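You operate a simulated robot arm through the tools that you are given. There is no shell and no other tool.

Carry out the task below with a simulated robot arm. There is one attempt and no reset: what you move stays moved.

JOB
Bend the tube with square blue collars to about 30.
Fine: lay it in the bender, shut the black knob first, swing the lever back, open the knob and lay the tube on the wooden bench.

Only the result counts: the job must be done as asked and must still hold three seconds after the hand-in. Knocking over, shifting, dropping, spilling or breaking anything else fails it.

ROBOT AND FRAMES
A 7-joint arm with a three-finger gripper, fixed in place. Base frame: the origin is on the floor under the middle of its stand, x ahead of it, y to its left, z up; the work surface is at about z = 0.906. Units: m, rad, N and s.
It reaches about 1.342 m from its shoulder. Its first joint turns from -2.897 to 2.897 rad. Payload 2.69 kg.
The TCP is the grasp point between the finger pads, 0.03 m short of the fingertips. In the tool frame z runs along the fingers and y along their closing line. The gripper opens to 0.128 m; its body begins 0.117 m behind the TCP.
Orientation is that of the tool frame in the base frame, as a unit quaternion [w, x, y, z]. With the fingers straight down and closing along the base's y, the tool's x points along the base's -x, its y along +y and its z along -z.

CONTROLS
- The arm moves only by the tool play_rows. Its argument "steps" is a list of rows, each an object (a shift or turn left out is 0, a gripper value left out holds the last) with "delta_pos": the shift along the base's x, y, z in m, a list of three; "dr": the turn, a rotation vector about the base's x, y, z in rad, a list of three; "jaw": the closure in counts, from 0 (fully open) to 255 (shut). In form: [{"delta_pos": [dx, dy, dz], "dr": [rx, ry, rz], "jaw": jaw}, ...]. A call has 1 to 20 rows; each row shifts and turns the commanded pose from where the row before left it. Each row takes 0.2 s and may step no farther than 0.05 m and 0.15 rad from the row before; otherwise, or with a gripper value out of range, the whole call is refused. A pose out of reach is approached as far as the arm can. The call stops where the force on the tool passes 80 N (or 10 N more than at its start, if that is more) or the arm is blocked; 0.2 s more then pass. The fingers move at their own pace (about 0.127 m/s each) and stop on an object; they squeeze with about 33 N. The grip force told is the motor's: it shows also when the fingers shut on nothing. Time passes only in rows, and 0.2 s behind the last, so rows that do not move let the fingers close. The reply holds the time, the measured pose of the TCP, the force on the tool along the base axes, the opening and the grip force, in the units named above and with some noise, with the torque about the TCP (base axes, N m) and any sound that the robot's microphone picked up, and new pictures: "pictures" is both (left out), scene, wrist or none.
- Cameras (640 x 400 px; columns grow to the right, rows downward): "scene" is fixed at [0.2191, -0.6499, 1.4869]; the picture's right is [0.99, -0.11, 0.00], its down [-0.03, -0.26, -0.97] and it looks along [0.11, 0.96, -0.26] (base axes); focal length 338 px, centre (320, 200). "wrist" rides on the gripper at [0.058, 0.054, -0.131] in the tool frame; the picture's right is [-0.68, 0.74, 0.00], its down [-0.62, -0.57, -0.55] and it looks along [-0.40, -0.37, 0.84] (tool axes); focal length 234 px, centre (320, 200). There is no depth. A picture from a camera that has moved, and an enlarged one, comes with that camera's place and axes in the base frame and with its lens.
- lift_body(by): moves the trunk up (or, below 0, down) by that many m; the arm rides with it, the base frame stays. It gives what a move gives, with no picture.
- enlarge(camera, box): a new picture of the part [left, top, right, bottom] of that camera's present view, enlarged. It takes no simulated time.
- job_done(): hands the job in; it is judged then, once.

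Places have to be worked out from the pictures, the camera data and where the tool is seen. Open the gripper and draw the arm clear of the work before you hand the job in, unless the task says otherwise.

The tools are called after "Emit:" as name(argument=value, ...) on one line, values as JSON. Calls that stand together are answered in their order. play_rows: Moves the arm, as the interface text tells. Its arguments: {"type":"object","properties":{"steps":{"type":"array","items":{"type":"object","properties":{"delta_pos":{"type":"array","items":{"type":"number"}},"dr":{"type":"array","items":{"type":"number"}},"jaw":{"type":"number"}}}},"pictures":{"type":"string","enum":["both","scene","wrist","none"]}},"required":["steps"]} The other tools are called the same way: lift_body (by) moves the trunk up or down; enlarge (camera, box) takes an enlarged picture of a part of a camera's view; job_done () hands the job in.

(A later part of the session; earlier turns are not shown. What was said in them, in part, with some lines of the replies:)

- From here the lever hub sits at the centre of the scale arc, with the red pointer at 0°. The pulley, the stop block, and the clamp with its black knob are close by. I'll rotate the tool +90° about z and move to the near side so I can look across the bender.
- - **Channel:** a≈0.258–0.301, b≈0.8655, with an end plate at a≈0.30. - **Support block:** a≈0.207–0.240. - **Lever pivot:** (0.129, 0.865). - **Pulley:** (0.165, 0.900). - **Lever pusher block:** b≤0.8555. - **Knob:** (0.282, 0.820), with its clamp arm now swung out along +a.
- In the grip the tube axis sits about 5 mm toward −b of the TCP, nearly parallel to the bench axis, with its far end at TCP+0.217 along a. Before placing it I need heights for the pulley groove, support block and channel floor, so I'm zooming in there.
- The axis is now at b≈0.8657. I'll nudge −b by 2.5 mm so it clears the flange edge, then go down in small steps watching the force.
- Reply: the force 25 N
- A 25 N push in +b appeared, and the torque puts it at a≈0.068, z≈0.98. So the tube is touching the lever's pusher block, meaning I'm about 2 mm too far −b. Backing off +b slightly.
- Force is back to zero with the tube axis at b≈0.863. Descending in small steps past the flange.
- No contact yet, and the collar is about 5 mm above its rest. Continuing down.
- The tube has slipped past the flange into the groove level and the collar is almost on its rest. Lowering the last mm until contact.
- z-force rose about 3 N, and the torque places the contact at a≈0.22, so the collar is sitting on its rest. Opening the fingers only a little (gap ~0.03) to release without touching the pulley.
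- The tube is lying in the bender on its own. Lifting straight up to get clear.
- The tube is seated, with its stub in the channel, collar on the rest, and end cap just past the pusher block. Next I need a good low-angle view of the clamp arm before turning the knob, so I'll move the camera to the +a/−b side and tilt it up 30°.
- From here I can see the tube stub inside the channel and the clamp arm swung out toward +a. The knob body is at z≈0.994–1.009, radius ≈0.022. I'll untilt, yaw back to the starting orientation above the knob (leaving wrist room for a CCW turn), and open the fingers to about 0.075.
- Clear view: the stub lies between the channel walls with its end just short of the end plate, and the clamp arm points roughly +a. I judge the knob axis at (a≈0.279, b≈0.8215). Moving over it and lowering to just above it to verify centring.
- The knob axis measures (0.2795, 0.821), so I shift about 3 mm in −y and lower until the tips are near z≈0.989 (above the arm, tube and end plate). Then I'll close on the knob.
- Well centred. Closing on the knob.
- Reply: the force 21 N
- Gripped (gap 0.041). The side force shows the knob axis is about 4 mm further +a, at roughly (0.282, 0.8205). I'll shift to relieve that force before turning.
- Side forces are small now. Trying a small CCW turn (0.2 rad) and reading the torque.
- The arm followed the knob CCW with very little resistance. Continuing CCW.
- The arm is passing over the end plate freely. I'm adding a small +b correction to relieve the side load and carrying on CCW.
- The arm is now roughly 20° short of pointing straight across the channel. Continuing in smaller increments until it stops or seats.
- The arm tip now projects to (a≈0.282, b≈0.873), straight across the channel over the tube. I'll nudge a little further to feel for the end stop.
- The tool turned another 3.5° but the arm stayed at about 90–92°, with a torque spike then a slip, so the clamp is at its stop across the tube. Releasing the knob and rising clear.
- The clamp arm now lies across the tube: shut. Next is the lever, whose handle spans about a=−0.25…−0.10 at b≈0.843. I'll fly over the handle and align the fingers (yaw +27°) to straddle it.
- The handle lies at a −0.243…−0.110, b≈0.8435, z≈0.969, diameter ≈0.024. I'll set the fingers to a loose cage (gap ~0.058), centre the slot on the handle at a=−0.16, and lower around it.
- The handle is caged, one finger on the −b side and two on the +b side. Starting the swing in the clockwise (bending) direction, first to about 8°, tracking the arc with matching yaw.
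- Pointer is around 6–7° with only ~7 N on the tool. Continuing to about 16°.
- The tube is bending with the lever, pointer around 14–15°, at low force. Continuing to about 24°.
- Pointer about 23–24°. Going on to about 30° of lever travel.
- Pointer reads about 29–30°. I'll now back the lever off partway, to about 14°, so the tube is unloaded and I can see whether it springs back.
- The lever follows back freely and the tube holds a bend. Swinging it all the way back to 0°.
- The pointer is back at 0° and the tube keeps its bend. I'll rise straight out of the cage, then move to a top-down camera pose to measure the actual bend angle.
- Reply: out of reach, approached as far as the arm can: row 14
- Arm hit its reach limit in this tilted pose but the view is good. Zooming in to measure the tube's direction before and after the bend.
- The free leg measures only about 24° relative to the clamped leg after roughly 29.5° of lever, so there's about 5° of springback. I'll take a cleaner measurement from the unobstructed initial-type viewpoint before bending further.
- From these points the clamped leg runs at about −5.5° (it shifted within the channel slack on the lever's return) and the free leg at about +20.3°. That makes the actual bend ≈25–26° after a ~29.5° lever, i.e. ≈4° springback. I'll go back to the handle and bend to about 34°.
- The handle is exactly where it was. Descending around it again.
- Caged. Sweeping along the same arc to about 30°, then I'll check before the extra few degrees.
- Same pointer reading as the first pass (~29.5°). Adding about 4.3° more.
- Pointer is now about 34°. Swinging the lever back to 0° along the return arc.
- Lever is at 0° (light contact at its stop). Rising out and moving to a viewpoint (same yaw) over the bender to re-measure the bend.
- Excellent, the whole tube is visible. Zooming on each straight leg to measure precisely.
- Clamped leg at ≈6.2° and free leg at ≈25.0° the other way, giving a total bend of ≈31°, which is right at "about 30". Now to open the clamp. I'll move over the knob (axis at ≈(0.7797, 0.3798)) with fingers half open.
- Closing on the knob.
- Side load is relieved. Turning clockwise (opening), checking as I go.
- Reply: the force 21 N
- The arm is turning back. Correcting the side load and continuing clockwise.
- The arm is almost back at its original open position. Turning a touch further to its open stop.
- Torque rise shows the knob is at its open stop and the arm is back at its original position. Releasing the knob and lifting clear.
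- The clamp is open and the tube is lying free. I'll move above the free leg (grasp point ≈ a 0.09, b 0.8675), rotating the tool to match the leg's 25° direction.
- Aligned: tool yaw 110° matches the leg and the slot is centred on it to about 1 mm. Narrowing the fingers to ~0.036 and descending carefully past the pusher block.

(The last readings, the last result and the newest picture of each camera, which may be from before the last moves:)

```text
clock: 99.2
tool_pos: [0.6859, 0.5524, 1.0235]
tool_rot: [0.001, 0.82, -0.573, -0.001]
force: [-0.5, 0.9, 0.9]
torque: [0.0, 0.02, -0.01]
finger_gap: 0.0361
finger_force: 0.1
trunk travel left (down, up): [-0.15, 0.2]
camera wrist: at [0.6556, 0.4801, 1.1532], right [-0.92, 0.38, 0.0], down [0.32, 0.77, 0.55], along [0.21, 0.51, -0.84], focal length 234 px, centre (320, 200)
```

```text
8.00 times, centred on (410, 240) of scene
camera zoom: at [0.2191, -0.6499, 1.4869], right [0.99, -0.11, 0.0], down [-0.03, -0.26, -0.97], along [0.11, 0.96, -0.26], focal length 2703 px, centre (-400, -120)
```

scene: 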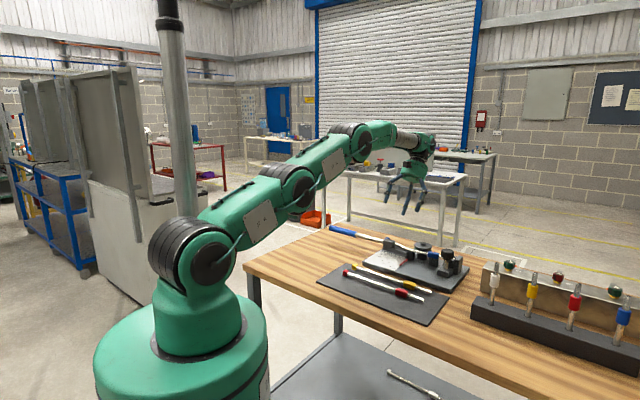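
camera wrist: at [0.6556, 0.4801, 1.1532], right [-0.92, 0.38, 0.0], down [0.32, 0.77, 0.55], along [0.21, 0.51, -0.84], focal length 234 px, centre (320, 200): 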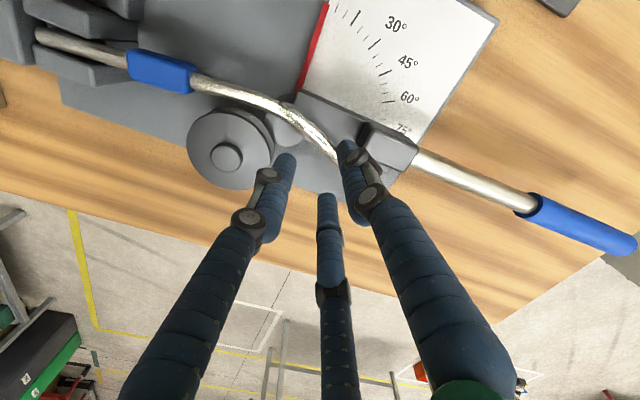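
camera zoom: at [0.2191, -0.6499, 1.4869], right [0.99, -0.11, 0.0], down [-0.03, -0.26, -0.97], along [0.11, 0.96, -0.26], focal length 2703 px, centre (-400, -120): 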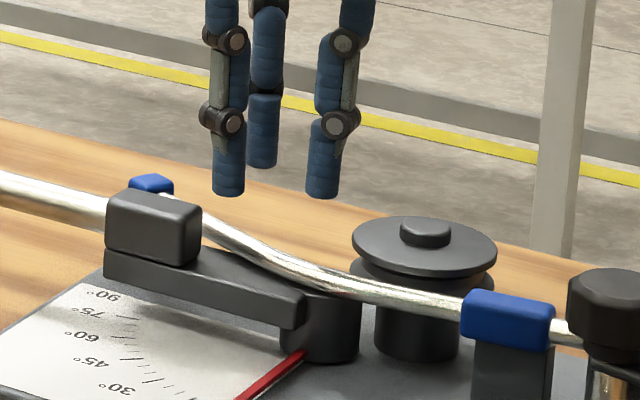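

Emit:
play_rows(steps=[{"delta_pos": [0, 0, -0.012]}, {"delta_pos": [0, 0, -0.01]}, {}], pictures="none")

Emit:
enlarge(camera="scene", box=[380, 225, 430, 265])

Emit:
enlarge(camera="wrist", box=[230, 60, 410, 220])

```text
clock: 100.0
tool_pos: [0.686, 0.5532, 1.0001]
tool_rot: [0.0, 0.819, -0.574, 0.0]
force: [0.2, -0.7, -0.1]
torque: [0.01, 0.01, 0.02]
finger_gap: 0.0361
finger_force: 0.1
trunk travel left (down, up): [-0.15, 0.2]
```

```text
10.00 times, centred on (405, 245) of scene
camera zoom: at [0.2191, -0.6499, 1.4869], right [0.99, -0.11, 0.0], down [-0.03, -0.26, -0.97], along [0.11, 0.96, -0.26], focal length 3379 px, centre (-530, -250)
```

zoom: 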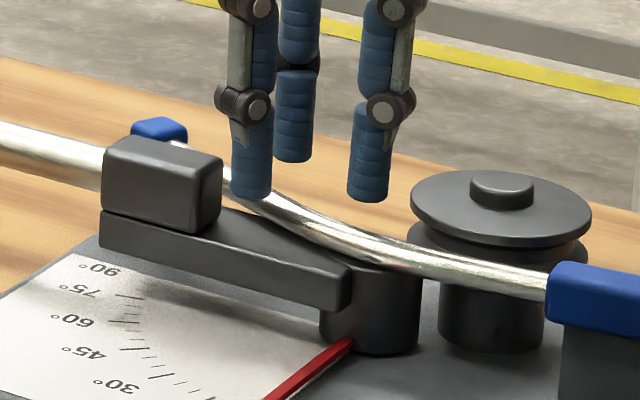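

```text
2.50 times, centred on (320, 140) of wrist
camera zoom: at [0.6552, 0.4799, 1.131], right [-0.92, 0.38, 0.0], down [0.32, 0.77, 0.55], along [0.21, 0.51, -0.84], focal length 585 px, centre (320, 350)
```

zoom: 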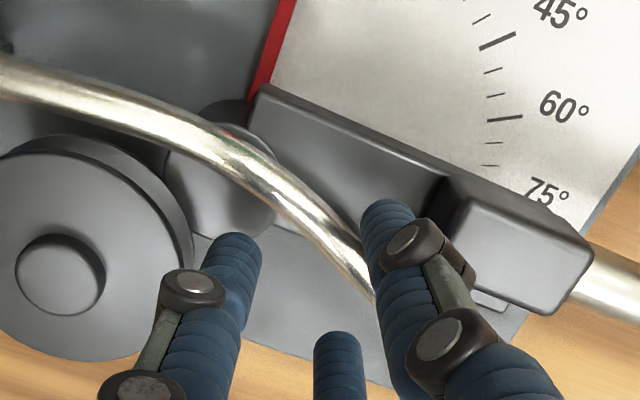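

Front finger is between the block and the tube as planned, with no contact. Last 10 mm down.

Emit:
play_rows(steps=[{"delta_pos": [0, 0, -0.005]}, {"delta_pos": [0, 0, -0.005]}, {}], pictures="none")

Emit:
enlarge(camera="scene", box=[380, 225, 430, 265])

```text
clock: 100.8
tool_pos: [0.6864, 0.5536, 0.9902]
tool_rot: [0.0, 0.819, -0.574, 0.0]
force: [0.3, -0.3, -0.4]
torque: [0.0, 0.02, -0.01]
finger_gap: 0.0363
finger_force: 0.0
trunk travel left (down, up): [-0.15, 0.2]
```

```text
10.00 times, centred on (405, 245) of scene
camera zoom: at [0.2191, -0.6499, 1.4869], right [0.99, -0.11, 0.0], down [-0.03, -0.26, -0.97], along [0.11, 0.96, -0.26], focal length 3379 px, centre (-530, -250)
```

zoom: 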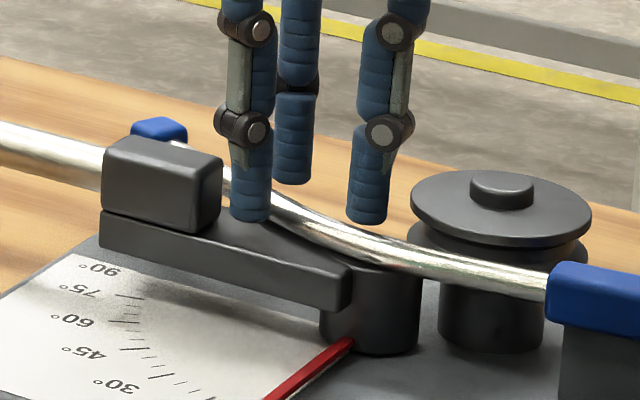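

Emit:
play_rows(steps=[{"delta_pos": [-0.002, -0.0008, -0.0005]}, {"jaw": 210}, {"jaw": 230}, {"jaw": 255}, {}, {}], pictures="wrist")

Emit:
enlarge(camera="scene", box=[380, 225, 480, 285])

```text
clock: 102.2
tool_pos: [0.684, 0.5513, 0.9921]
tool_rot: [-0.003, 0.82, -0.573, 0.001]
force: [1.3, 2.2, 20.3]
torque: [0.03, -0.03, 0.04]
finger_gap: 0.0063
finger_force: 31.1
trunk travel left (down, up): [-0.15, 0.2]
camera wrist: at [0.6532, 0.4789, 1.1228], right [-0.92, 0.38, 0.0], down [0.32, 0.77, 0.55], along [0.21, 0.51, -0.83], focal length 234 px, centre (320, 200)
```

wrist: 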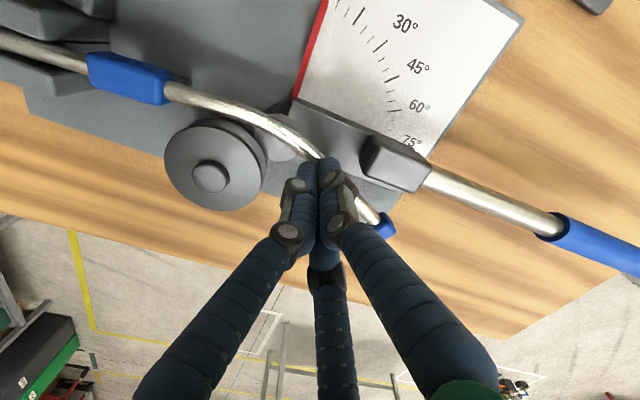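

```text
6.40 times, centred on (430, 255) of scene
camera zoom: at [0.2191, -0.6499, 1.4869], right [0.99, -0.11, 0.0], down [-0.03, -0.26, -0.97], along [0.11, 0.96, -0.26], focal length 2162 px, centre (-384, -152)
```

zoom: 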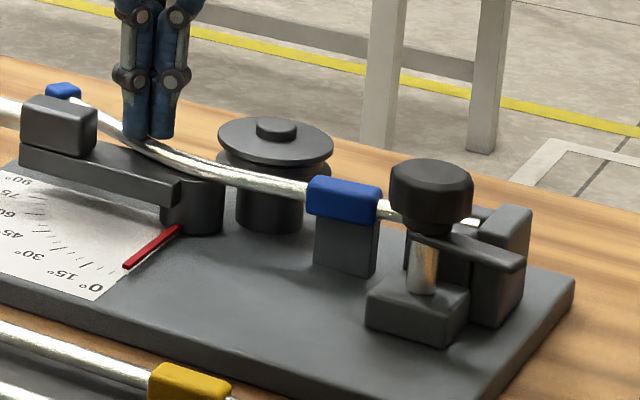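

The fingertips were too high and rode up over the tube (gap 0.006, +20 N in z). Reopening to the same gap and checking that nothing moved.

Emit:
play_rows(steps=[{"jaw": 230}, {"jaw": 183}, {}, {}], pictures="wrist")

Emit:
enlarge(camera="scene", box=[375, 225, 475, 285])

Emit:
enlarge(camera="wrist", box=[200, 60, 420, 240])

```text
clock: 103.2
tool_pos: [0.6822, 0.5511, 0.9899]
tool_rot: [0.001, 0.82, -0.573, 0.0]
force: [2.2, -0.2, 9.5]
torque: [0.08, -0.03, 0.02]
finger_gap: 0.0414
finger_force: 1.3
trunk travel left (down, up): [-0.15, 0.2]
camera wrist: at [0.6528, 0.4784, 1.1203], right [-0.92, 0.38, 0.0], down [0.32, 0.77, 0.55], along [0.21, 0.51, -0.84], focal length 234 px, centre (320, 200)
```

wrist: 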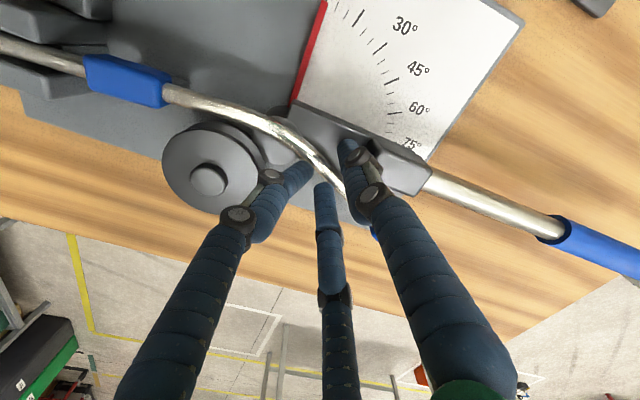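

```text
6.40 times, centred on (425, 255) of scene
camera zoom: at [0.2191, -0.6499, 1.4869], right [0.99, -0.11, 0.0], down [-0.03, -0.26, -0.97], along [0.11, 0.96, -0.26], focal length 2162 px, centre (-352, -152)
```

zoom: 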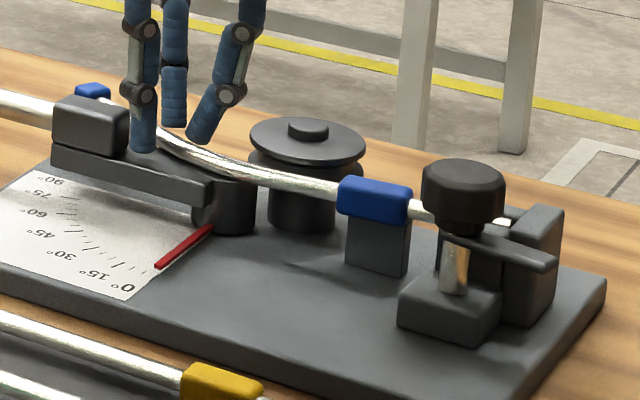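

```text
2.22 times, centred on (310, 150) of wrist
camera zoom: at [0.6528, 0.4784, 1.1203], right [-0.92, 0.38, 0.0], down [0.32, 0.77, 0.55], along [0.21, 0.51, -0.84], focal length 520 px, centre (342, 311)
```

zoom: 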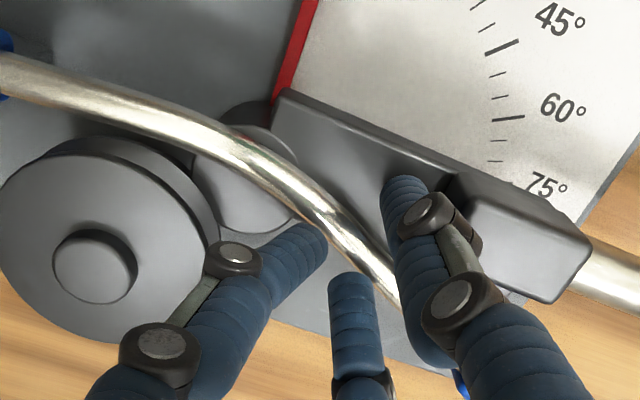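

One finger's tip is resting on the tube. I'll lift 15 mm to free it and let the fingers settle.

Emit:
play_rows(steps=[{"delta_pos": [0, 0, 0.005]}, {"delta_pos": [0, 0, 0.01]}, {"delta_pos": [0, 0, 0.01]}, {}], pictures="wrist")

Emit:
enlarge(camera="scene", box=[375, 225, 475, 285])

Emit:
enlarge(camera="wrist", box=[200, 60, 420, 240])

```text
clock: 104.2
tool_pos: [0.6837, 0.551, 1.0157]
tool_rot: [0.0, 0.819, -0.573, 0.0]
force: [0.5, 0.1, 0.1]
torque: [0.02, 0.01, -0.01]
finger_gap: 0.0359
finger_force: 0.1
trunk travel left (down, up): [-0.15, 0.2]
camera wrist: at [0.6534, 0.4793, 1.1456], right [-0.92, 0.38, 0.0], down [0.32, 0.77, 0.55], along [0.21, 0.51, -0.84], focal length 234 px, centre (320, 200)
```

wrist: 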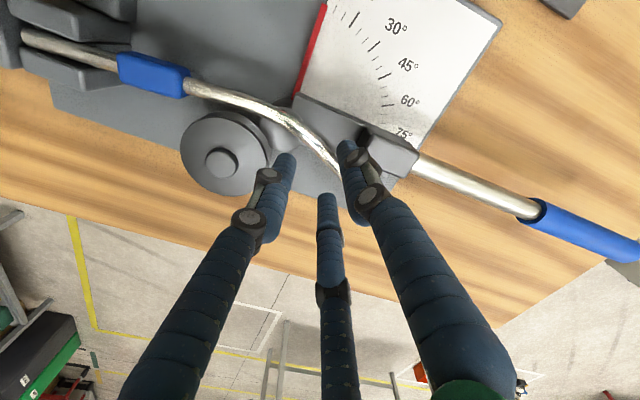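

```text
6.40 times, centred on (425, 255) of scene
camera zoom: at [0.2191, -0.6499, 1.4869], right [0.99, -0.11, 0.0], down [-0.03, -0.26, -0.97], along [0.11, 0.96, -0.26], focal length 2162 px, centre (-352, -152)
```

zoom: 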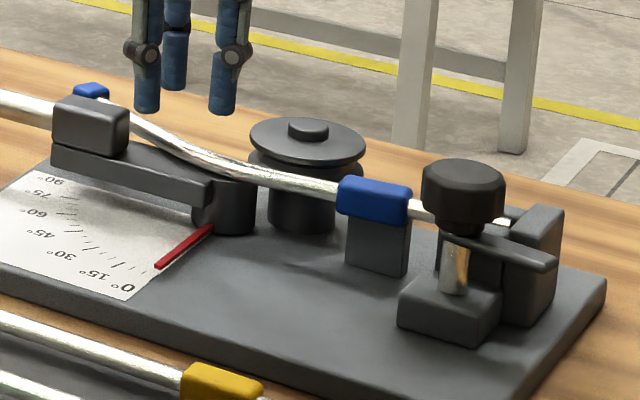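

```text
2.22 times, centred on (310, 150) of wrist
camera zoom: at [0.6534, 0.4793, 1.1456], right [-0.92, 0.38, 0.0], down [0.32, 0.77, 0.55], along [0.21, 0.51, -0.84], focal length 520 px, centre (342, 311)
```

zoom: 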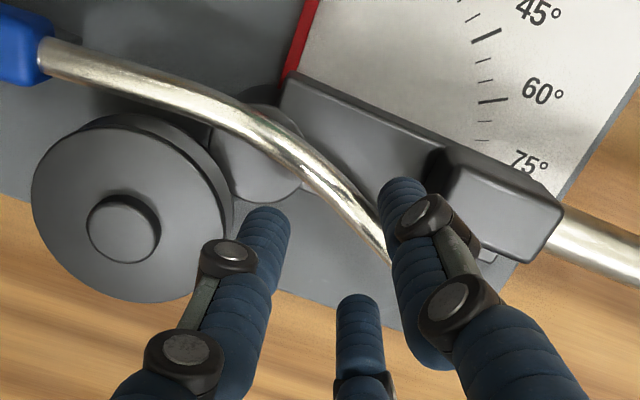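

The tube is undisturbed and the fingers are back to normal. It evidently rests a few mm lower than I assumed, so I'll re-centre the slot, descend again, and go lower in 1 mm steps until I feel the arm or hub surface.

Emit:
play_rows(steps=[{"delta_pos": [0.0028, 0.001, -0.01]}, {"delta_pos": [0, 0, -0.01]}, {"delta_pos": [0, 0, -0.006]}, {"delta_pos": [0, 0, -0.002]}, {}], pictures="none")

Emit:
enlarge(camera="scene", box=[385, 230, 425, 260])

```text
clock: 105.4
tool_pos: [0.6866, 0.5526, 0.9873]
tool_rot: [0.0, 0.82, -0.573, 0.0]
force: [-0.2, -0.8, -0.5]
torque: [0.01, 0.0, 0.03]
finger_gap: 0.036
finger_force: 0.1
trunk travel left (down, up): [-0.15, 0.2]
```

```text
13.33 times, centred on (405, 245) of scene
camera zoom: at [0.2191, -0.6499, 1.4869], right [0.99, -0.11, 0.0], down [-0.03, -0.26, -0.97], along [0.11, 0.96, -0.26], focal length 4505 px, centre (-813, -400)
```

zoom: 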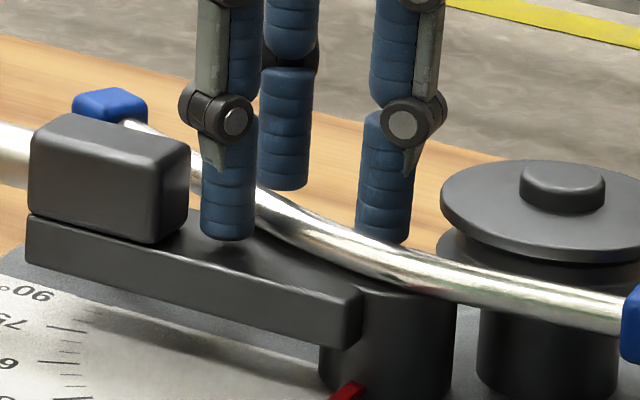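

Emit:
play_rows(steps=[{"delta_pos": [0, 0, -0.0015]}, {"delta_pos": [0, 0, -0.001]}, {}], pictures="none")

```text
clock: 106.2
tool_pos: [0.6861, 0.5523, 0.9843]
tool_rot: [0.0, 0.819, -0.574, -0.001]
force: [-0.2, -0.3, 0.8]
torque: [-0.03, -0.02, -0.02]
finger_gap: 0.0363
finger_force: 0.1
trunk travel left (down, up): [-0.15, 0.2]
```

Emit:
play_rows(steps=[{"delta_pos": [0, 0, -0.001]}, {"delta_pos": [0, 0, -0.001]}, {}], pictures="none")

Emit:
enlarge(camera="scene", box=[385, 230, 425, 260])

```text
clock: 107.0
tool_pos: [0.6858, 0.553, 0.9848]
tool_rot: [-0.002, 0.819, -0.573, 0.0]
force: [0.5, -1.8, 16.9]
torque: [-0.41, 0.02, 0.02]
finger_gap: 0.0361
finger_force: 0.0
trunk travel left (down, up): [-0.15, 0.2]
```

```text
13.33 times, centred on (405, 245) of scene
camera zoom: at [0.2191, -0.6499, 1.4869], right [0.99, -0.11, 0.0], down [-0.03, -0.26, -0.97], along [0.11, 0.96, -0.26], focal length 4505 px, centre (-813, -400)
```

zoom: 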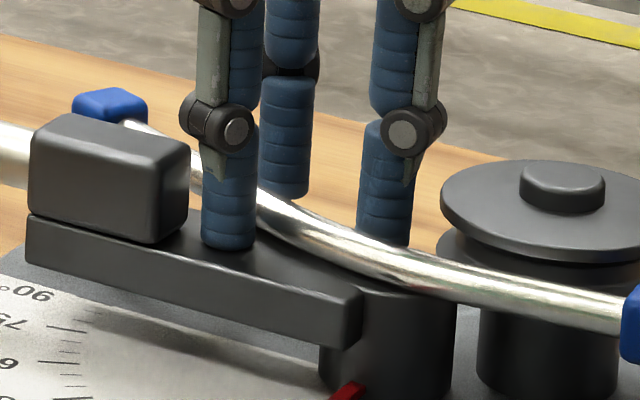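

Tips touch the arm top at TCP ≈0.984. Backing off 1.5 mm so they just clear it, then closing in stages.

Emit:
play_rows(steps=[{"delta_pos": [0, 0, 0.0015]}, {"jaw": 205}, {}, {"jaw": 215}, {}], pictures="none")

Emit:
enlarge(camera="scene", box=[385, 230, 425, 260])

```text
clock: 108.2
tool_pos: [0.6839, 0.5517, 0.9825]
tool_rot: [-0.001, 0.82, -0.573, 0.0]
force: [-3.4, -1.9, 9.0]
torque: [-0.13, 0.37, -0.05]
finger_gap: 0.0208
finger_force: 7.7
trunk travel left (down, up): [-0.15, 0.2]
```

```text
13.33 times, centred on (405, 245) of scene
camera zoom: at [0.2191, -0.6499, 1.4869], right [0.99, -0.11, 0.0], down [-0.03, -0.26, -0.97], along [0.11, 0.96, -0.26], focal length 4505 px, centre (-813, -400)
```

zoom: 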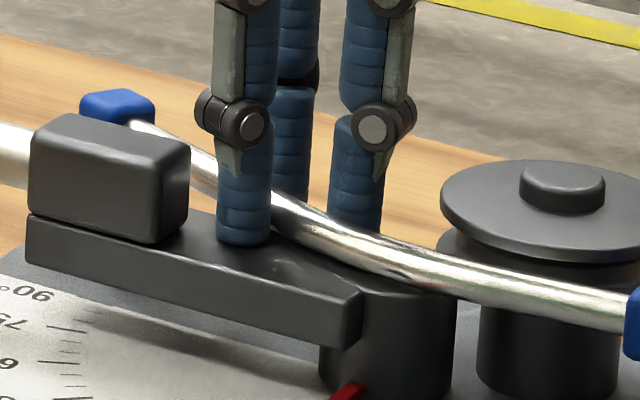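

Contact is made on the tube (gap 0.0208, 7.7 N), no riding up. Squeezing the rest of the way.

Emit:
play_rows(steps=[{"jaw": 225}, {}, {"jaw": 255}, {}, {}], pictures="wrist")

Emit:
enlarge(camera="scene", box=[385, 230, 425, 260])

```text
clock: 109.4
tool_pos: [0.684, 0.553, 0.9833]
tool_rot: [0.0, 0.82, -0.573, 0.0]
force: [-3.1, -1.2, 0.5]
torque: [-0.04, 0.13, -0.59]
finger_gap: 0.0194
finger_force: 33.4
trunk travel left (down, up): [-0.15, 0.2]
camera wrist: at [0.6553, 0.4802, 1.1139], right [-0.92, 0.38, 0.0], down [0.32, 0.77, 0.55], along [0.21, 0.51, -0.84], focal length 234 px, centre (320, 200)
```

wrist: 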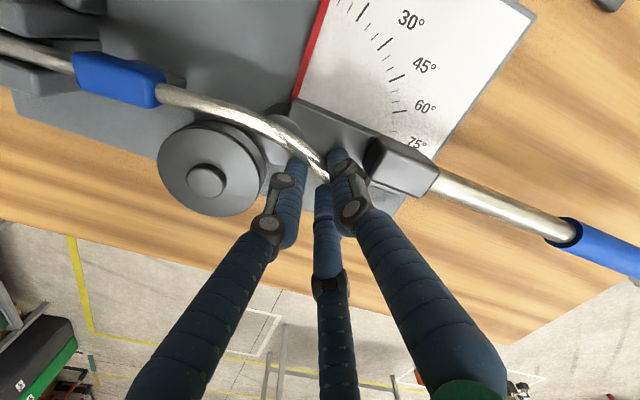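

```text
13.33 times, centred on (405, 245) of scene
camera zoom: at [0.2191, -0.6499, 1.4869], right [0.99, -0.11, 0.0], down [-0.03, -0.26, -0.97], along [0.11, 0.96, -0.26], focal length 4505 px, centre (-813, -400)
```

zoom: 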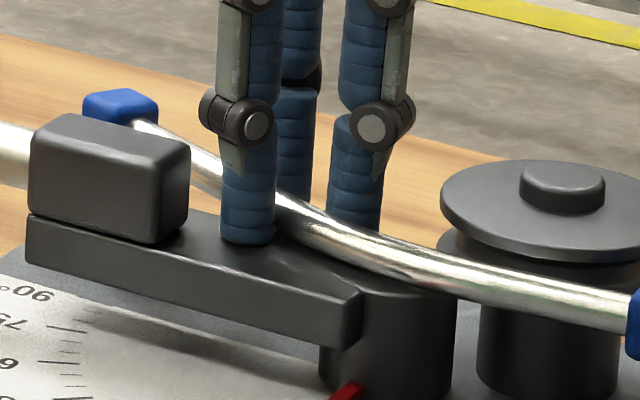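

Solid grip now (gap 0.0194, 33 N). There's a −0.59 N·m yaw torque from the stub pressing a channel wall, so I'll ease the yaw slightly before lifting.

Emit:
play_rows(steps=[{"delta_pos": [0, 0, 0.001], "dr": [0, 0, -0.02]}, {}], pictures="none")

```text
clock: 110.0
tool_pos: [0.6864, 0.5532, 0.9852]
tool_rot: [0.001, 0.814, -0.581, 0.0]
force: [-1.5, -0.7, 0.9]
torque: [-0.01, 0.01, -0.3]
finger_gap: 0.019
finger_force: 33.3
trunk travel left (down, up): [-0.15, 0.2]
```

Emit:
play_rows(steps=[{"delta_pos": [0, 0, 0], "dr": [0, 0, -0.02]}, {"delta_pos": [0, 0, 0.002]}, {"delta_pos": [0, 0, 0.002]}, {}], pictures="none")

Emit:
enlarge(camera="scene", box=[380, 225, 480, 285])

```text
clock: 111.0
tool_pos: [0.6857, 0.5543, 0.9878]
tool_rot: [0.0, 0.808, -0.589, -0.001]
force: [1.4, 0.3, -1.1]
torque: [0.05, 0.03, 0.07]
finger_gap: 0.0191
finger_force: 33.0
trunk travel left (down, up): [-0.15, 0.2]
```

```text
6.40 times, centred on (430, 255) of scene
camera zoom: at [0.2191, -0.6499, 1.4869], right [0.99, -0.11, 0.0], down [-0.03, -0.26, -0.97], along [0.11, 0.96, -0.26], focal length 2162 px, centre (-384, -152)
```

zoom: 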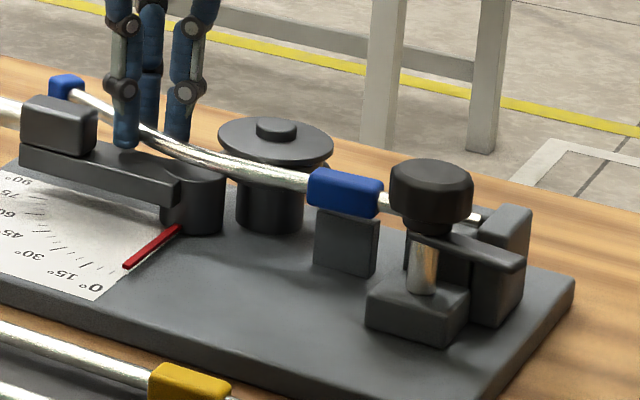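

Torque is gone and the tube is lifting freely (only its weight shows). Raising slowly past the flange and channel.

Emit:
play_rows(steps=[{"delta_pos": [0, 0, 0.003]}, {"delta_pos": [0, 0, 0.004]}, {"delta_pos": [0, 0, 0.005]}, {}], pictures="none")

Emit:
enlarge(camera="scene", box=[380, 225, 480, 285])

```text
clock: 112.0
tool_pos: [0.686, 0.5524, 1.0006]
tool_rot: [0.0, 0.807, -0.59, 0.0]
force: [-0.8, -0.3, -1.2]
torque: [0.1, 0.09, -0.01]
finger_gap: 0.0191
finger_force: 32.9
trunk travel left (down, up): [-0.15, 0.2]
```

```text
6.40 times, centred on (430, 255) of scene
camera zoom: at [0.2191, -0.6499, 1.4869], right [0.99, -0.11, 0.0], down [-0.03, -0.26, -0.97], along [0.11, 0.96, -0.26], focal length 2162 px, centre (-384, -152)
```

zoom: 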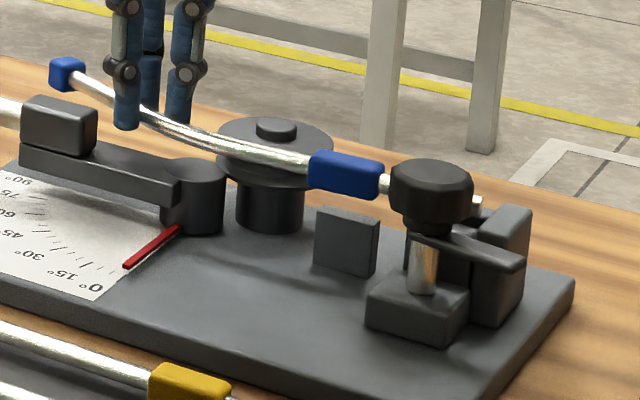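

Emit:
play_rows(steps=[{"delta_pos": [0, 0, 0.01]}, {"delta_pos": [0, 0, 0.02]}, {"delta_pos": [0, 0, 0.04]}, {"delta_pos": [0, 0, 0.04]}, {"delta_pos": [0, 0, 0.04]}, {}], pictures="both")

Emit:
enlarge(camera="scene", box=[370, 195, 480, 285])

```text
clock: 113.4
tool_pos: [0.6877, 0.5539, 1.1542]
tool_rot: [0.0, 0.807, -0.59, 0.0]
force: [-0.1, -0.7, 0.7]
torque: [0.11, 0.05, -0.04]
finger_gap: 0.0191
finger_force: 33.1
trunk travel left (down, up): [-0.15, 0.2]
camera wrist: at [0.6535, 0.4822, 1.2846], right [-0.91, 0.42, 0.0], down [0.35, 0.76, 0.55], along [0.23, 0.5, -0.84], focal length 234 px, centre (320, 200)
```

scene: 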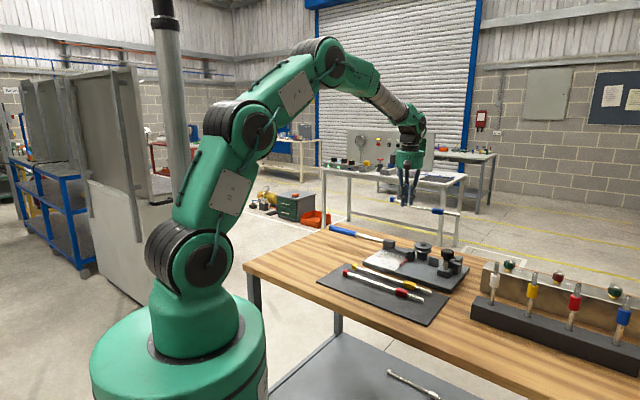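
wrist: 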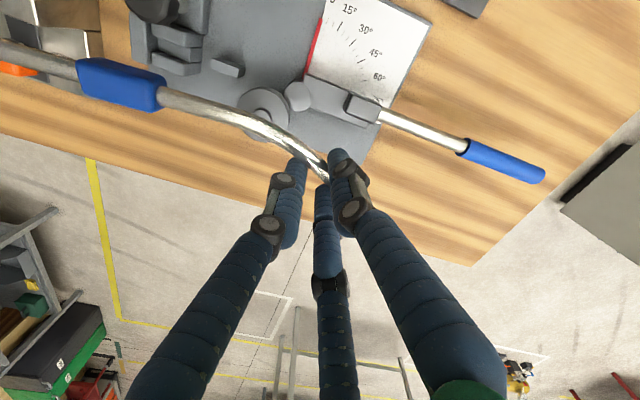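

```text
4.44 times, centred on (425, 240) of scene
camera zoom: at [0.2191, -0.6499, 1.4869], right [0.99, -0.11, 0.0], down [-0.03, -0.26, -0.97], along [0.11, 0.96, -0.26], focal length 1502 px, centre (-147, 22)
```

zoom: 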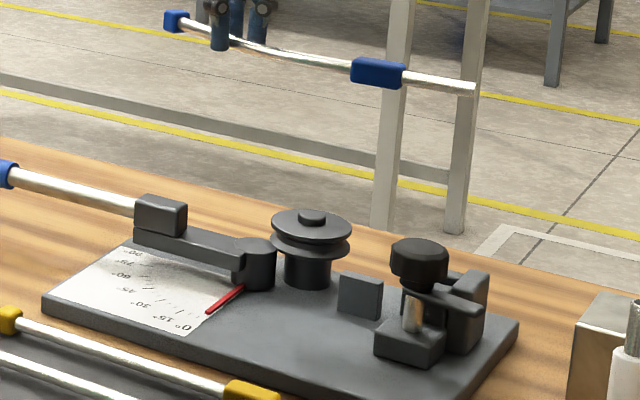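

The tube is out and held level; the lever is at 0° and the knob is open. Now carrying it to the clear wooden area left of the mat, rotating it 90° clockwise so it will lie across the bench (a≈−0.19, b≈0.50–0.78).

Emit:
play_rows(steps=[{"delta_pos": [-0.029, 0.0071, 0], "dr": [0, 0, -0.1428]}, {"delta_pos": [-0.029, 0.0071, 0], "dr": [0, 0, -0.1428]}, {"delta_pos": [-0.029, 0.0071, 0], "dr": [0, 0, -0.1428]}, {"delta_pos": [-0.029, 0.0071, 0], "dr": [0, 0, -0.1428]}, {"delta_pos": [-0.029, 0.0071, 0], "dr": [0, 0, -0.1428]}, {"delta_pos": [-0.029, 0.0071, 0], "dr": [0, 0, -0.1428]}, {"delta_pos": [-0.029, 0.0071, 0], "dr": [0, 0, -0.1428]}, {"delta_pos": [-0.029, 0.0071, 0], "dr": [0, 0, -0.1428]}, {"delta_pos": [-0.029, 0.0071, 0], "dr": [0, 0, -0.1428]}, {"delta_pos": [-0.029, 0.0071, 0], "dr": [0, 0, -0.1428]}, {"delta_pos": [-0.0286, 0.0073, 0], "dr": [0, 0, -0.1428]}, {}], pictures="both")

Emit:
enlarge(camera="scene", box=[240, 180, 440, 320])

```text
clock: 116.0
tool_pos: [0.3669, 0.6302, 1.1502]
tool_rot: [0.0, -0.154, 0.988, 0.0]
force: [-0.2, 0.1, -0.9]
torque: [0.04, -0.1, -0.04]
finger_gap: 0.0187
finger_force: 32.9
trunk travel left (down, up): [-0.15, 0.2]
camera wrist: at [0.2948, 0.6661, 1.2819], right [0.42, 0.91, 0.0], down [0.76, -0.35, 0.55], along [0.5, -0.23, -0.84], focal length 234 px, centre (320, 200)
```

scene: 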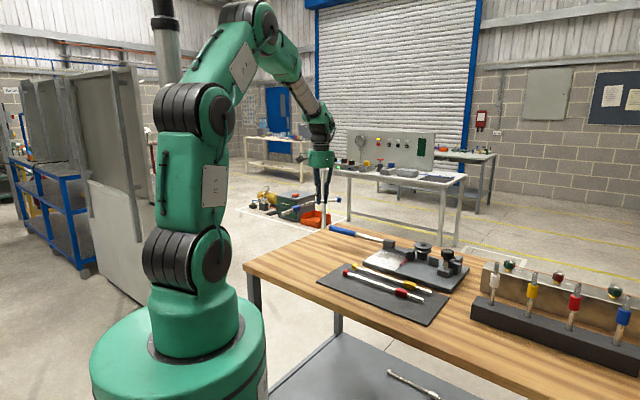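
wrist: 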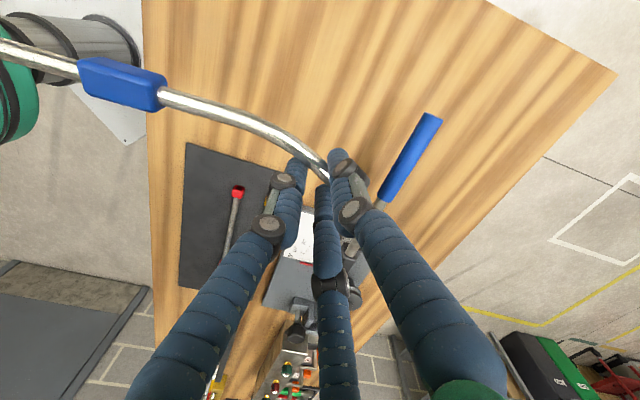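

```text
2.86 times, centred on (340, 250) of scene
camera zoom: at [0.2191, -0.6499, 1.4869], right [0.99, -0.11, 0.0], down [-0.03, -0.26, -0.97], along [0.11, 0.96, -0.26], focal length 965 px, centre (263, 57)
```

zoom: 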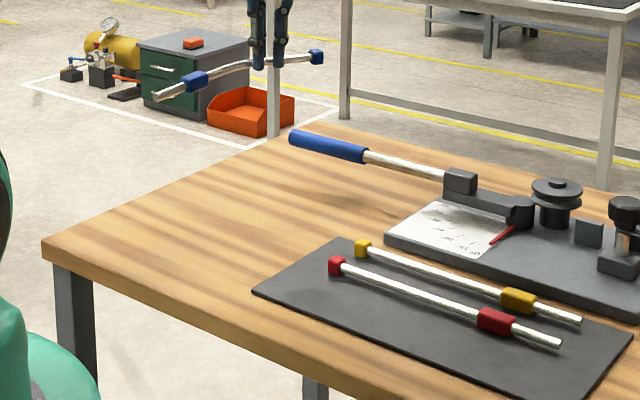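

The tube is over the bare wood left of the mat; the near bench edge computes to b≈0.459. I'll nudge +b by 1 cm for margin and lower toward the surface.

Emit:
play_rows(steps=[{"delta_pos": [0.007, 0.007, -0.03]}, {"delta_pos": [0, 0, -0.045]}, {"delta_pos": [0, 0, -0.045]}, {"delta_pos": [0, 0, -0.04]}, {"delta_pos": [0, 0, -0.03]}, {}], pictures="both")

Emit:
enlarge(camera="scene", box=[240, 190, 400, 310])

```text
clock: 117.4
tool_pos: [0.3759, 0.6392, 0.9596]
tool_rot: [0.0, -0.155, 0.988, 0.001]
force: [0.6, 0.3, -2.1]
torque: [0.02, -0.07, -0.01]
finger_gap: 0.0191
finger_force: 33.2
trunk travel left (down, up): [-0.15, 0.2]
camera wrist: at [0.3038, 0.6738, 1.0905], right [0.42, 0.91, 0.0], down [0.76, -0.35, 0.55], along [0.5, -0.23, -0.84], focal length 234 px, centre (320, 200)
```

scene: 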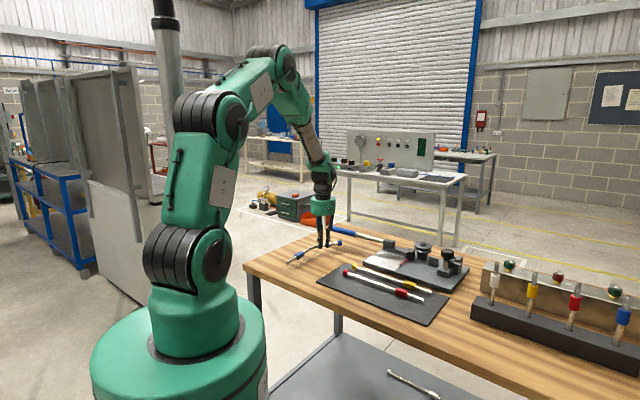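
wrist: 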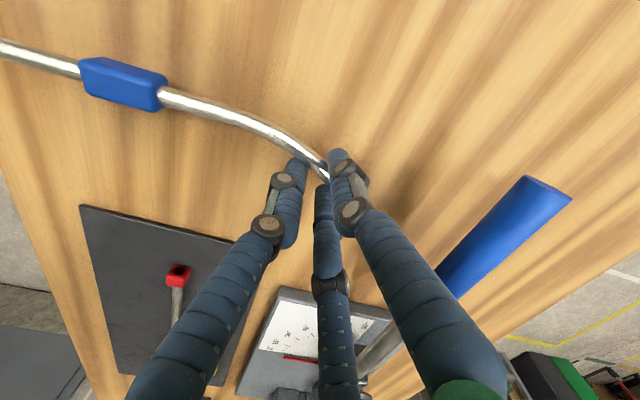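

```text
3.33 times, centred on (320, 250) of scene
camera zoom: at [0.2191, -0.6499, 1.4869], right [0.99, -0.11, 0.0], down [-0.03, -0.26, -0.97], along [0.11, 0.96, -0.26], focal length 1126 px, centre (320, 33)
```

zoom: 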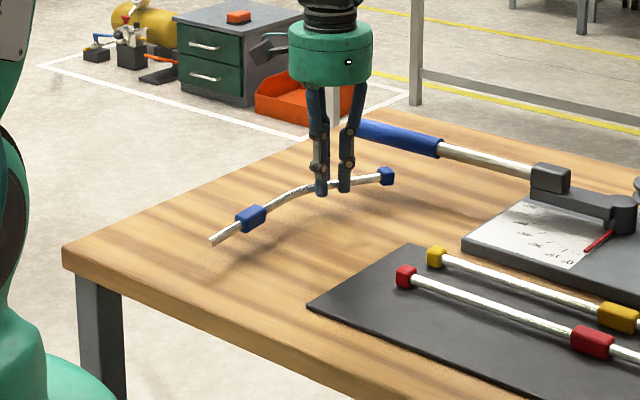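

Plenty of clearance all round. Lowering the last 2 cm gently until it touches.

Emit:
play_rows(steps=[{"delta_pos": [0, 0, -0.007]}, {"delta_pos": [0, 0, -0.005]}, {"delta_pos": [0, 0, -0.003]}, {}], pictures="none")

Emit:
enlarge(camera="scene", box=[290, 225, 360, 275])

```text
clock: 118.4
tool_pos: [0.3741, 0.6382, 0.9444]
tool_rot: [0.0, -0.153, 0.988, 0.0]
force: [1.1, -0.9, -1.2]
torque: [0.06, -0.08, 0.01]
finger_gap: 0.0192
finger_force: 33.0
trunk travel left (down, up): [-0.15, 0.2]
```

```text
8.00 times, centred on (325, 250) of scene
camera zoom: at [0.2191, -0.6499, 1.4869], right [0.99, -0.11, 0.0], down [-0.03, -0.26, -0.97], along [0.11, 0.96, -0.26], focal length 2703 px, centre (280, -200)
```

zoom: 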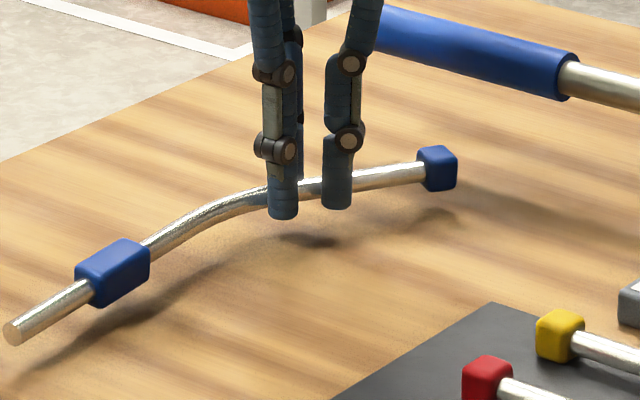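

Emit:
play_rows(steps=[{"delta_pos": [0, 0, -0.002]}, {"delta_pos": [0, 0, -0.001]}, {}], pictures="none")

```text
clock: 119.2
tool_pos: [0.3748, 0.6379, 0.9437]
tool_rot: [0.0, -0.155, 0.988, 0.001]
force: [-0.8, -0.3, -2.2]
torque: [0.03, -0.04, -0.01]
finger_gap: 0.019
finger_force: 33.1
trunk travel left (down, up): [-0.15, 0.2]
```

Emit:
play_rows(steps=[{"delta_pos": [0, 0, -0.0015]}, {"delta_pos": [0, 0, -0.0015]}, {}], pictures="none")

Emit:
enlarge(camera="scene", box=[290, 225, 360, 275])

```text
clock: 120.0
tool_pos: [0.3748, 0.6381, 0.9396]
tool_rot: [0.0, -0.155, 0.988, 0.001]
force: [0.6, -0.2, -0.9]
torque: [0.09, -0.04, 0.01]
finger_gap: 0.019
finger_force: 33.1
trunk travel left (down, up): [-0.15, 0.2]
```

```text
8.00 times, centred on (325, 250) of scene
camera zoom: at [0.2191, -0.6499, 1.4869], right [0.99, -0.11, 0.0], down [-0.03, -0.26, -0.97], along [0.11, 0.96, -0.26], focal length 2703 px, centre (280, -200)
```

zoom: 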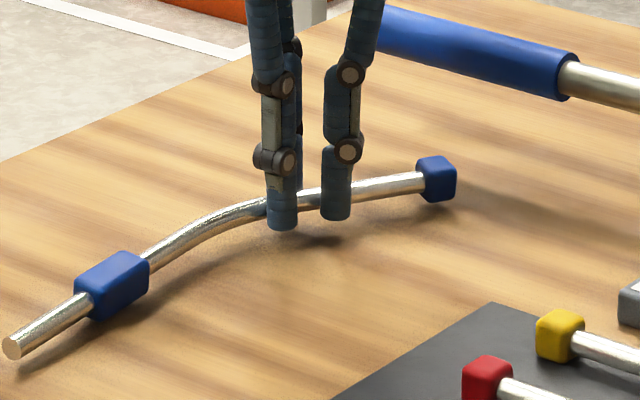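

Emit:
play_rows(steps=[{"delta_pos": [0, 0, -0.001]}, {}], pictures="none")

Emit:
play_rows(steps=[{"delta_pos": [0, 0, -0.001]}, {}], pictures="none")

```text
clock: 120.6
tool_pos: [0.3746, 0.6378, 0.9392]
tool_rot: [0.0, -0.155, 0.988, 0.0]
force: [0.7, -0.5, -1.9]
torque: [0.04, -0.05, 0.0]
finger_gap: 0.0189
finger_force: 32.9
trunk travel left (down, up): [-0.15, 0.2]
```

```text
clock: 121.2
tool_pos: [0.3744, 0.6378, 0.9383]
tool_rot: [0.0, -0.155, 0.988, 0.0]
force: [1.1, 0.4, -0.2]
torque: [0.06, -0.05, 0.01]
finger_gap: 0.0192
finger_force: 32.9
trunk travel left (down, up): [-0.15, 0.2]
```

Emit:
play_rows(steps=[{"delta_pos": [0, 0, -0.001]}, {}], pictures="none")

Emit:
enlarge(camera="scene", box=[290, 225, 360, 275])

```text
clock: 121.8
tool_pos: [0.3758, 0.6383, 0.9365]
tool_rot: [0.0, -0.155, 0.988, 0.0]
force: [-0.8, 0.7, -0.3]
torque: [-0.06, 0.09, -0.05]
finger_gap: 0.019
finger_force: 32.7
trunk travel left (down, up): [-0.15, 0.2]
```

```text
8.00 times, centred on (325, 250) of scene
camera zoom: at [0.2191, -0.6499, 1.4869], right [0.99, -0.11, 0.0], down [-0.03, -0.26, -0.97], along [0.11, 0.96, -0.26], focal length 2703 px, centre (280, -200)
```

zoom: 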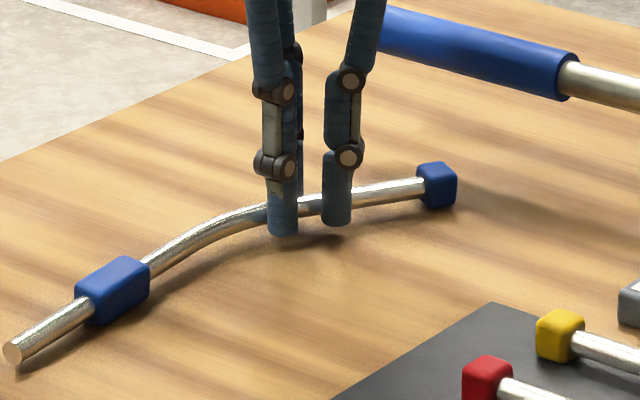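

The torque sign flipped and the collars' shadows now meet the wood, so the tube is resting on the bench. Releasing gently and then rising straight up.

Emit:
play_rows(steps=[{"jaw": 235}, {"jaw": 215}, {"jaw": 190}, {"jaw": 165}, {}], pictures="none")

Emit:
play_rows(steps=[{"delta_pos": [0, 0, 0.01]}, {"delta_pos": [0, 0, 0.02]}, {"delta_pos": [0, 0, 0.04]}, {"delta_pos": [0, 0, 0.05]}, {"delta_pos": [0, 0, 0.05]}, {}], pictures="both")

Emit:
enlarge(camera="scene", box=[240, 200, 480, 320])

```text
clock: 123.0
tool_pos: [0.3745, 0.638, 0.9365]
tool_rot: [0.0, -0.155, 0.988, 0.001]
force: [-0.3, 0.0, -0.2]
torque: [0.03, 0.01, -0.03]
finger_gap: 0.0456
finger_force: 0.0
trunk travel left (down, up): [-0.15, 0.2]
```

```text
clock: 124.4
tool_pos: [0.3765, 0.635, 1.1066]
tool_rot: [0.0, -0.155, 0.988, 0.0]
force: [-1.3, -1.2, -0.2]
torque: [0.02, 0.0, 0.03]
finger_gap: 0.0451
finger_force: 0.1
trunk travel left (down, up): [-0.15, 0.2]
camera wrist: at [0.3049, 0.6684, 1.2371], right [0.42, 0.91, 0.0], down [0.76, -0.35, 0.55], along [0.5, -0.23, -0.84], focal length 234 px, centre (320, 200)
```

scene: 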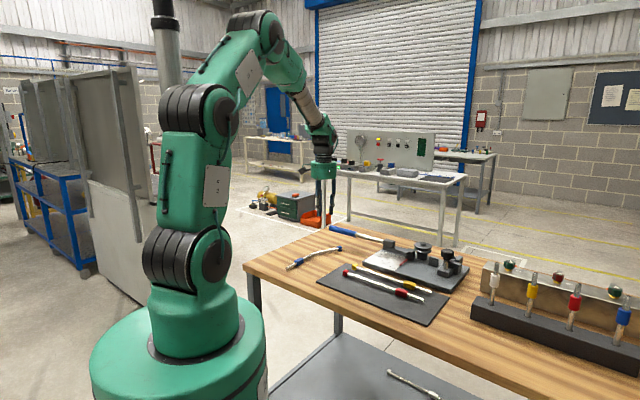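
wrist: 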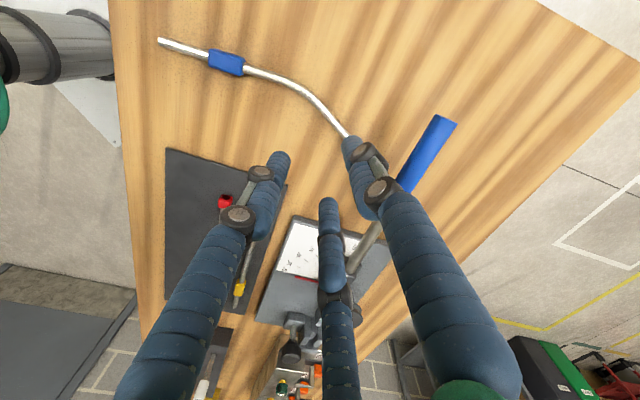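

```text
2.67 times, centred on (360, 260) of scene
camera zoom: at [0.2191, -0.6499, 1.4869], right [0.99, -0.11, 0.0], down [-0.03, -0.26, -0.97], along [0.11, 0.96, -0.26], focal length 901 px, centre (213, 40)
```

zoom: 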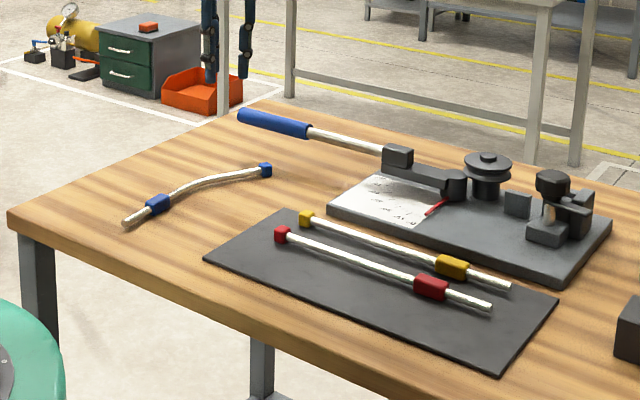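

The tube is down on bare wood. I'll open the hand fully, shift the camera so the whole tube is unobstructed, and verify the final bend angle.

Emit:
play_rows(steps=[{"delta_pos": [0.02, 0.04, 0.02], "jaw": 60}, {"delta_pos": [0.02, 0.03, 0.03]}, {"delta_pos": [0, 0, 0.02]}, {}], pictures="wrist")

Emit:
enlarge(camera="wrist", box=[90, 10, 210, 90])

Emit:
enlarge(camera="wrist", box=[200, 40, 320, 160])

```text
clock: 125.4
tool_pos: [0.4142, 0.7075, 1.1772]
tool_rot: [0.0, -0.155, 0.988, 0.0]
force: [-0.2, 0.1, 0.9]
torque: [0.07, -0.03, 0.0]
finger_gap: 0.098
finger_force: 0.0
trunk travel left (down, up): [-0.15, 0.2]
camera wrist: at [0.342, 0.7411, 1.307], right [0.42, 0.91, 0.0], down [0.76, -0.35, 0.55], along [0.5, -0.23, -0.84], focal length 234 px, centre (320, 200)
```

wrist: 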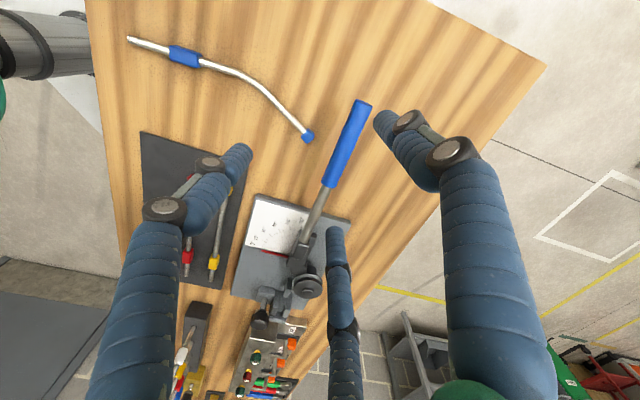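

```text
5.00 times, centred on (150, 50) of wrist
camera zoom: at [0.342, 0.7411, 1.307], right [0.42, 0.91, 0.0], down [0.76, -0.35, 0.55], along [0.5, -0.23, -0.84], focal length 1171 px, centre (1170, 950)
```

zoom: 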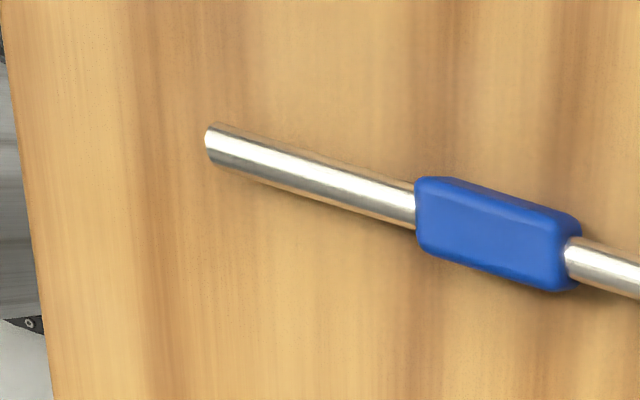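

```text
3.33 times, centred on (260, 100) of wrist
camera zoom: at [0.342, 0.7411, 1.307], right [0.42, 0.91, 0.0], down [0.76, -0.35, 0.55], along [0.5, -0.23, -0.84], focal length 781 px, centre (520, 533)
```

zoom: 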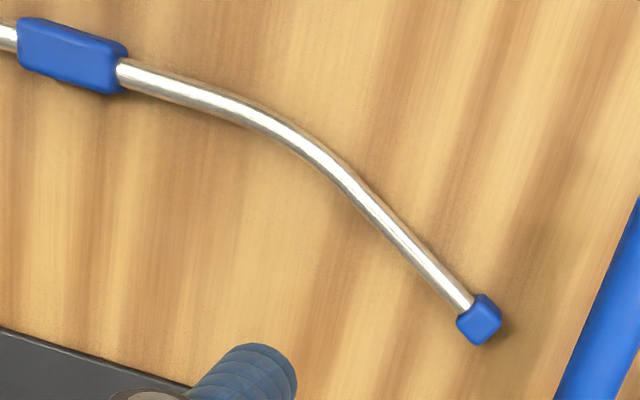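

Clean measurement on the bench: clamped leg direction 48.8°, free leg 17.4°, so the bend is ≈31°. The tube lies wholly on wood. I'll draw the arm well clear and do a final check of everything.

Emit:
play_rows(steps=[{"delta_pos": [0, 0, 0.04], "jaw": 0}, {"delta_pos": [0, -0.02, 0.04]}, {"delta_pos": [0, -0.02, 0.04]}, {"delta_pos": [0, -0.02, 0.03]}, {}, {}], pictures="both")

Emit:
enlarge(camera="scene", box=[240, 200, 480, 330])

Emit:
enlarge(camera="scene", box=[370, 225, 480, 295])

```text
clock: 126.8
tool_pos: [0.4163, 0.6482, 1.3275]
tool_rot: [0.0, -0.155, 0.988, 0.0]
force: [0.3, -0.2, 0.1]
torque: [-0.02, 0.01, 0.05]
finger_gap: 0.1279
finger_force: 0.1
trunk travel left (down, up): [-0.15, 0.2]
camera wrist: at [0.3441, 0.6831, 1.4576], right [0.42, 0.91, 0.0], down [0.76, -0.35, 0.55], along [0.5, -0.23, -0.84], focal length 234 px, centre (320, 200)
```

scene: 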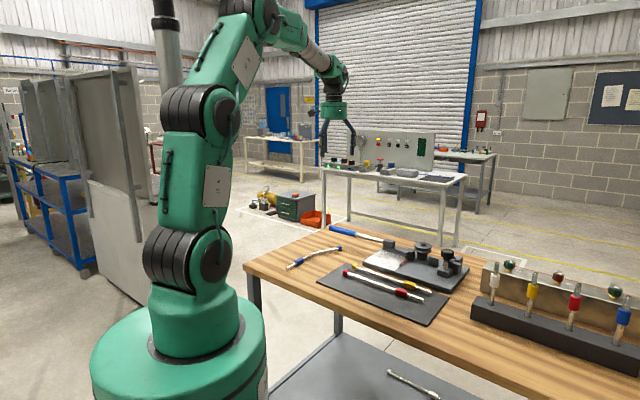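
wrist: 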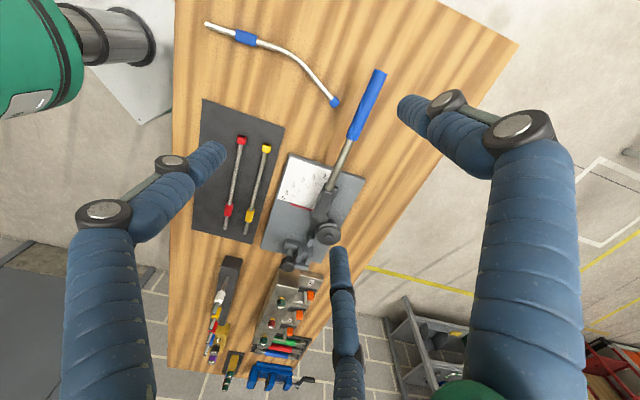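

```text
2.67 times, centred on (360, 265) of scene
camera zoom: at [0.2191, -0.6499, 1.4869], right [0.99, -0.11, 0.0], down [-0.03, -0.26, -0.97], along [0.11, 0.96, -0.26], focal length 901 px, centre (213, 27)
```

zoom: 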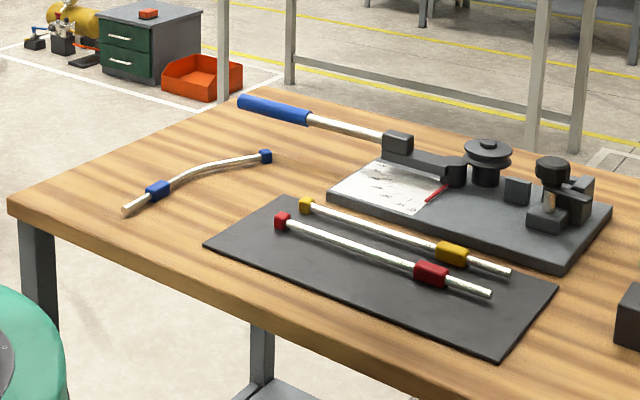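

```text
5.71 times, centred on (425, 260) of scene
camera zoom: at [0.2191, -0.6499, 1.4869], right [0.99, -0.11, 0.0], down [-0.03, -0.26, -0.97], along [0.11, 0.96, -0.26], focal length 1931 px, centre (-280, -143)
```

zoom: 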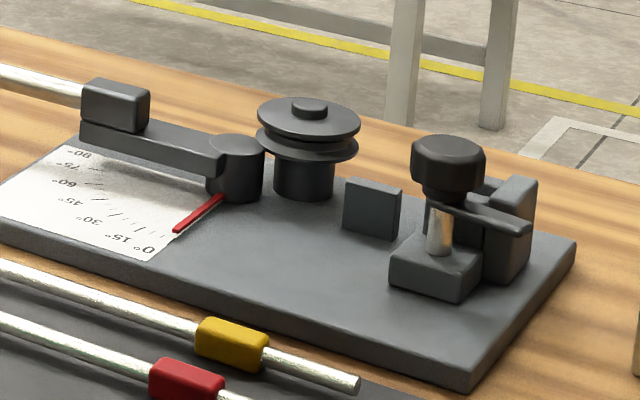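

The final check is good. The blue-collared tube lies still on bare wood with a ≈31° bend, the lever is back at 0°, and the knob is open. The other tubes, mat and bender are in place, and the hand is open and well clear. Handing in.

Emit:
job_done()

```text
The job is handed in.
```

The blue-collared tube is bent and lying on the wooden bench, and I have handed the job in. I measured the bend at about 31°, give or take a degree.

- **Bending:** I shut the black knob before bending. The first pull, with the pointer at about 30°, sprang back to about 26°, so I swung the lever back and bent again to about 34°.
- **Lever and knob:** the lever is back at 0° and the knob is open, with its arm where it started.
- **Tube:** it sits on bare wood to the left of the mat, clear of the bench edge and the lever handle.
- **Extra contact:** while laying the tube in, it pressed against the lever's pusher block with about 25 N before I backed off. On the first try at lifting it out, the fingers slipped off the tube, and the second grip held. In the last pictures the bender and the other two tubes have not moved.

The hand is open and the arm is drawn well clear.
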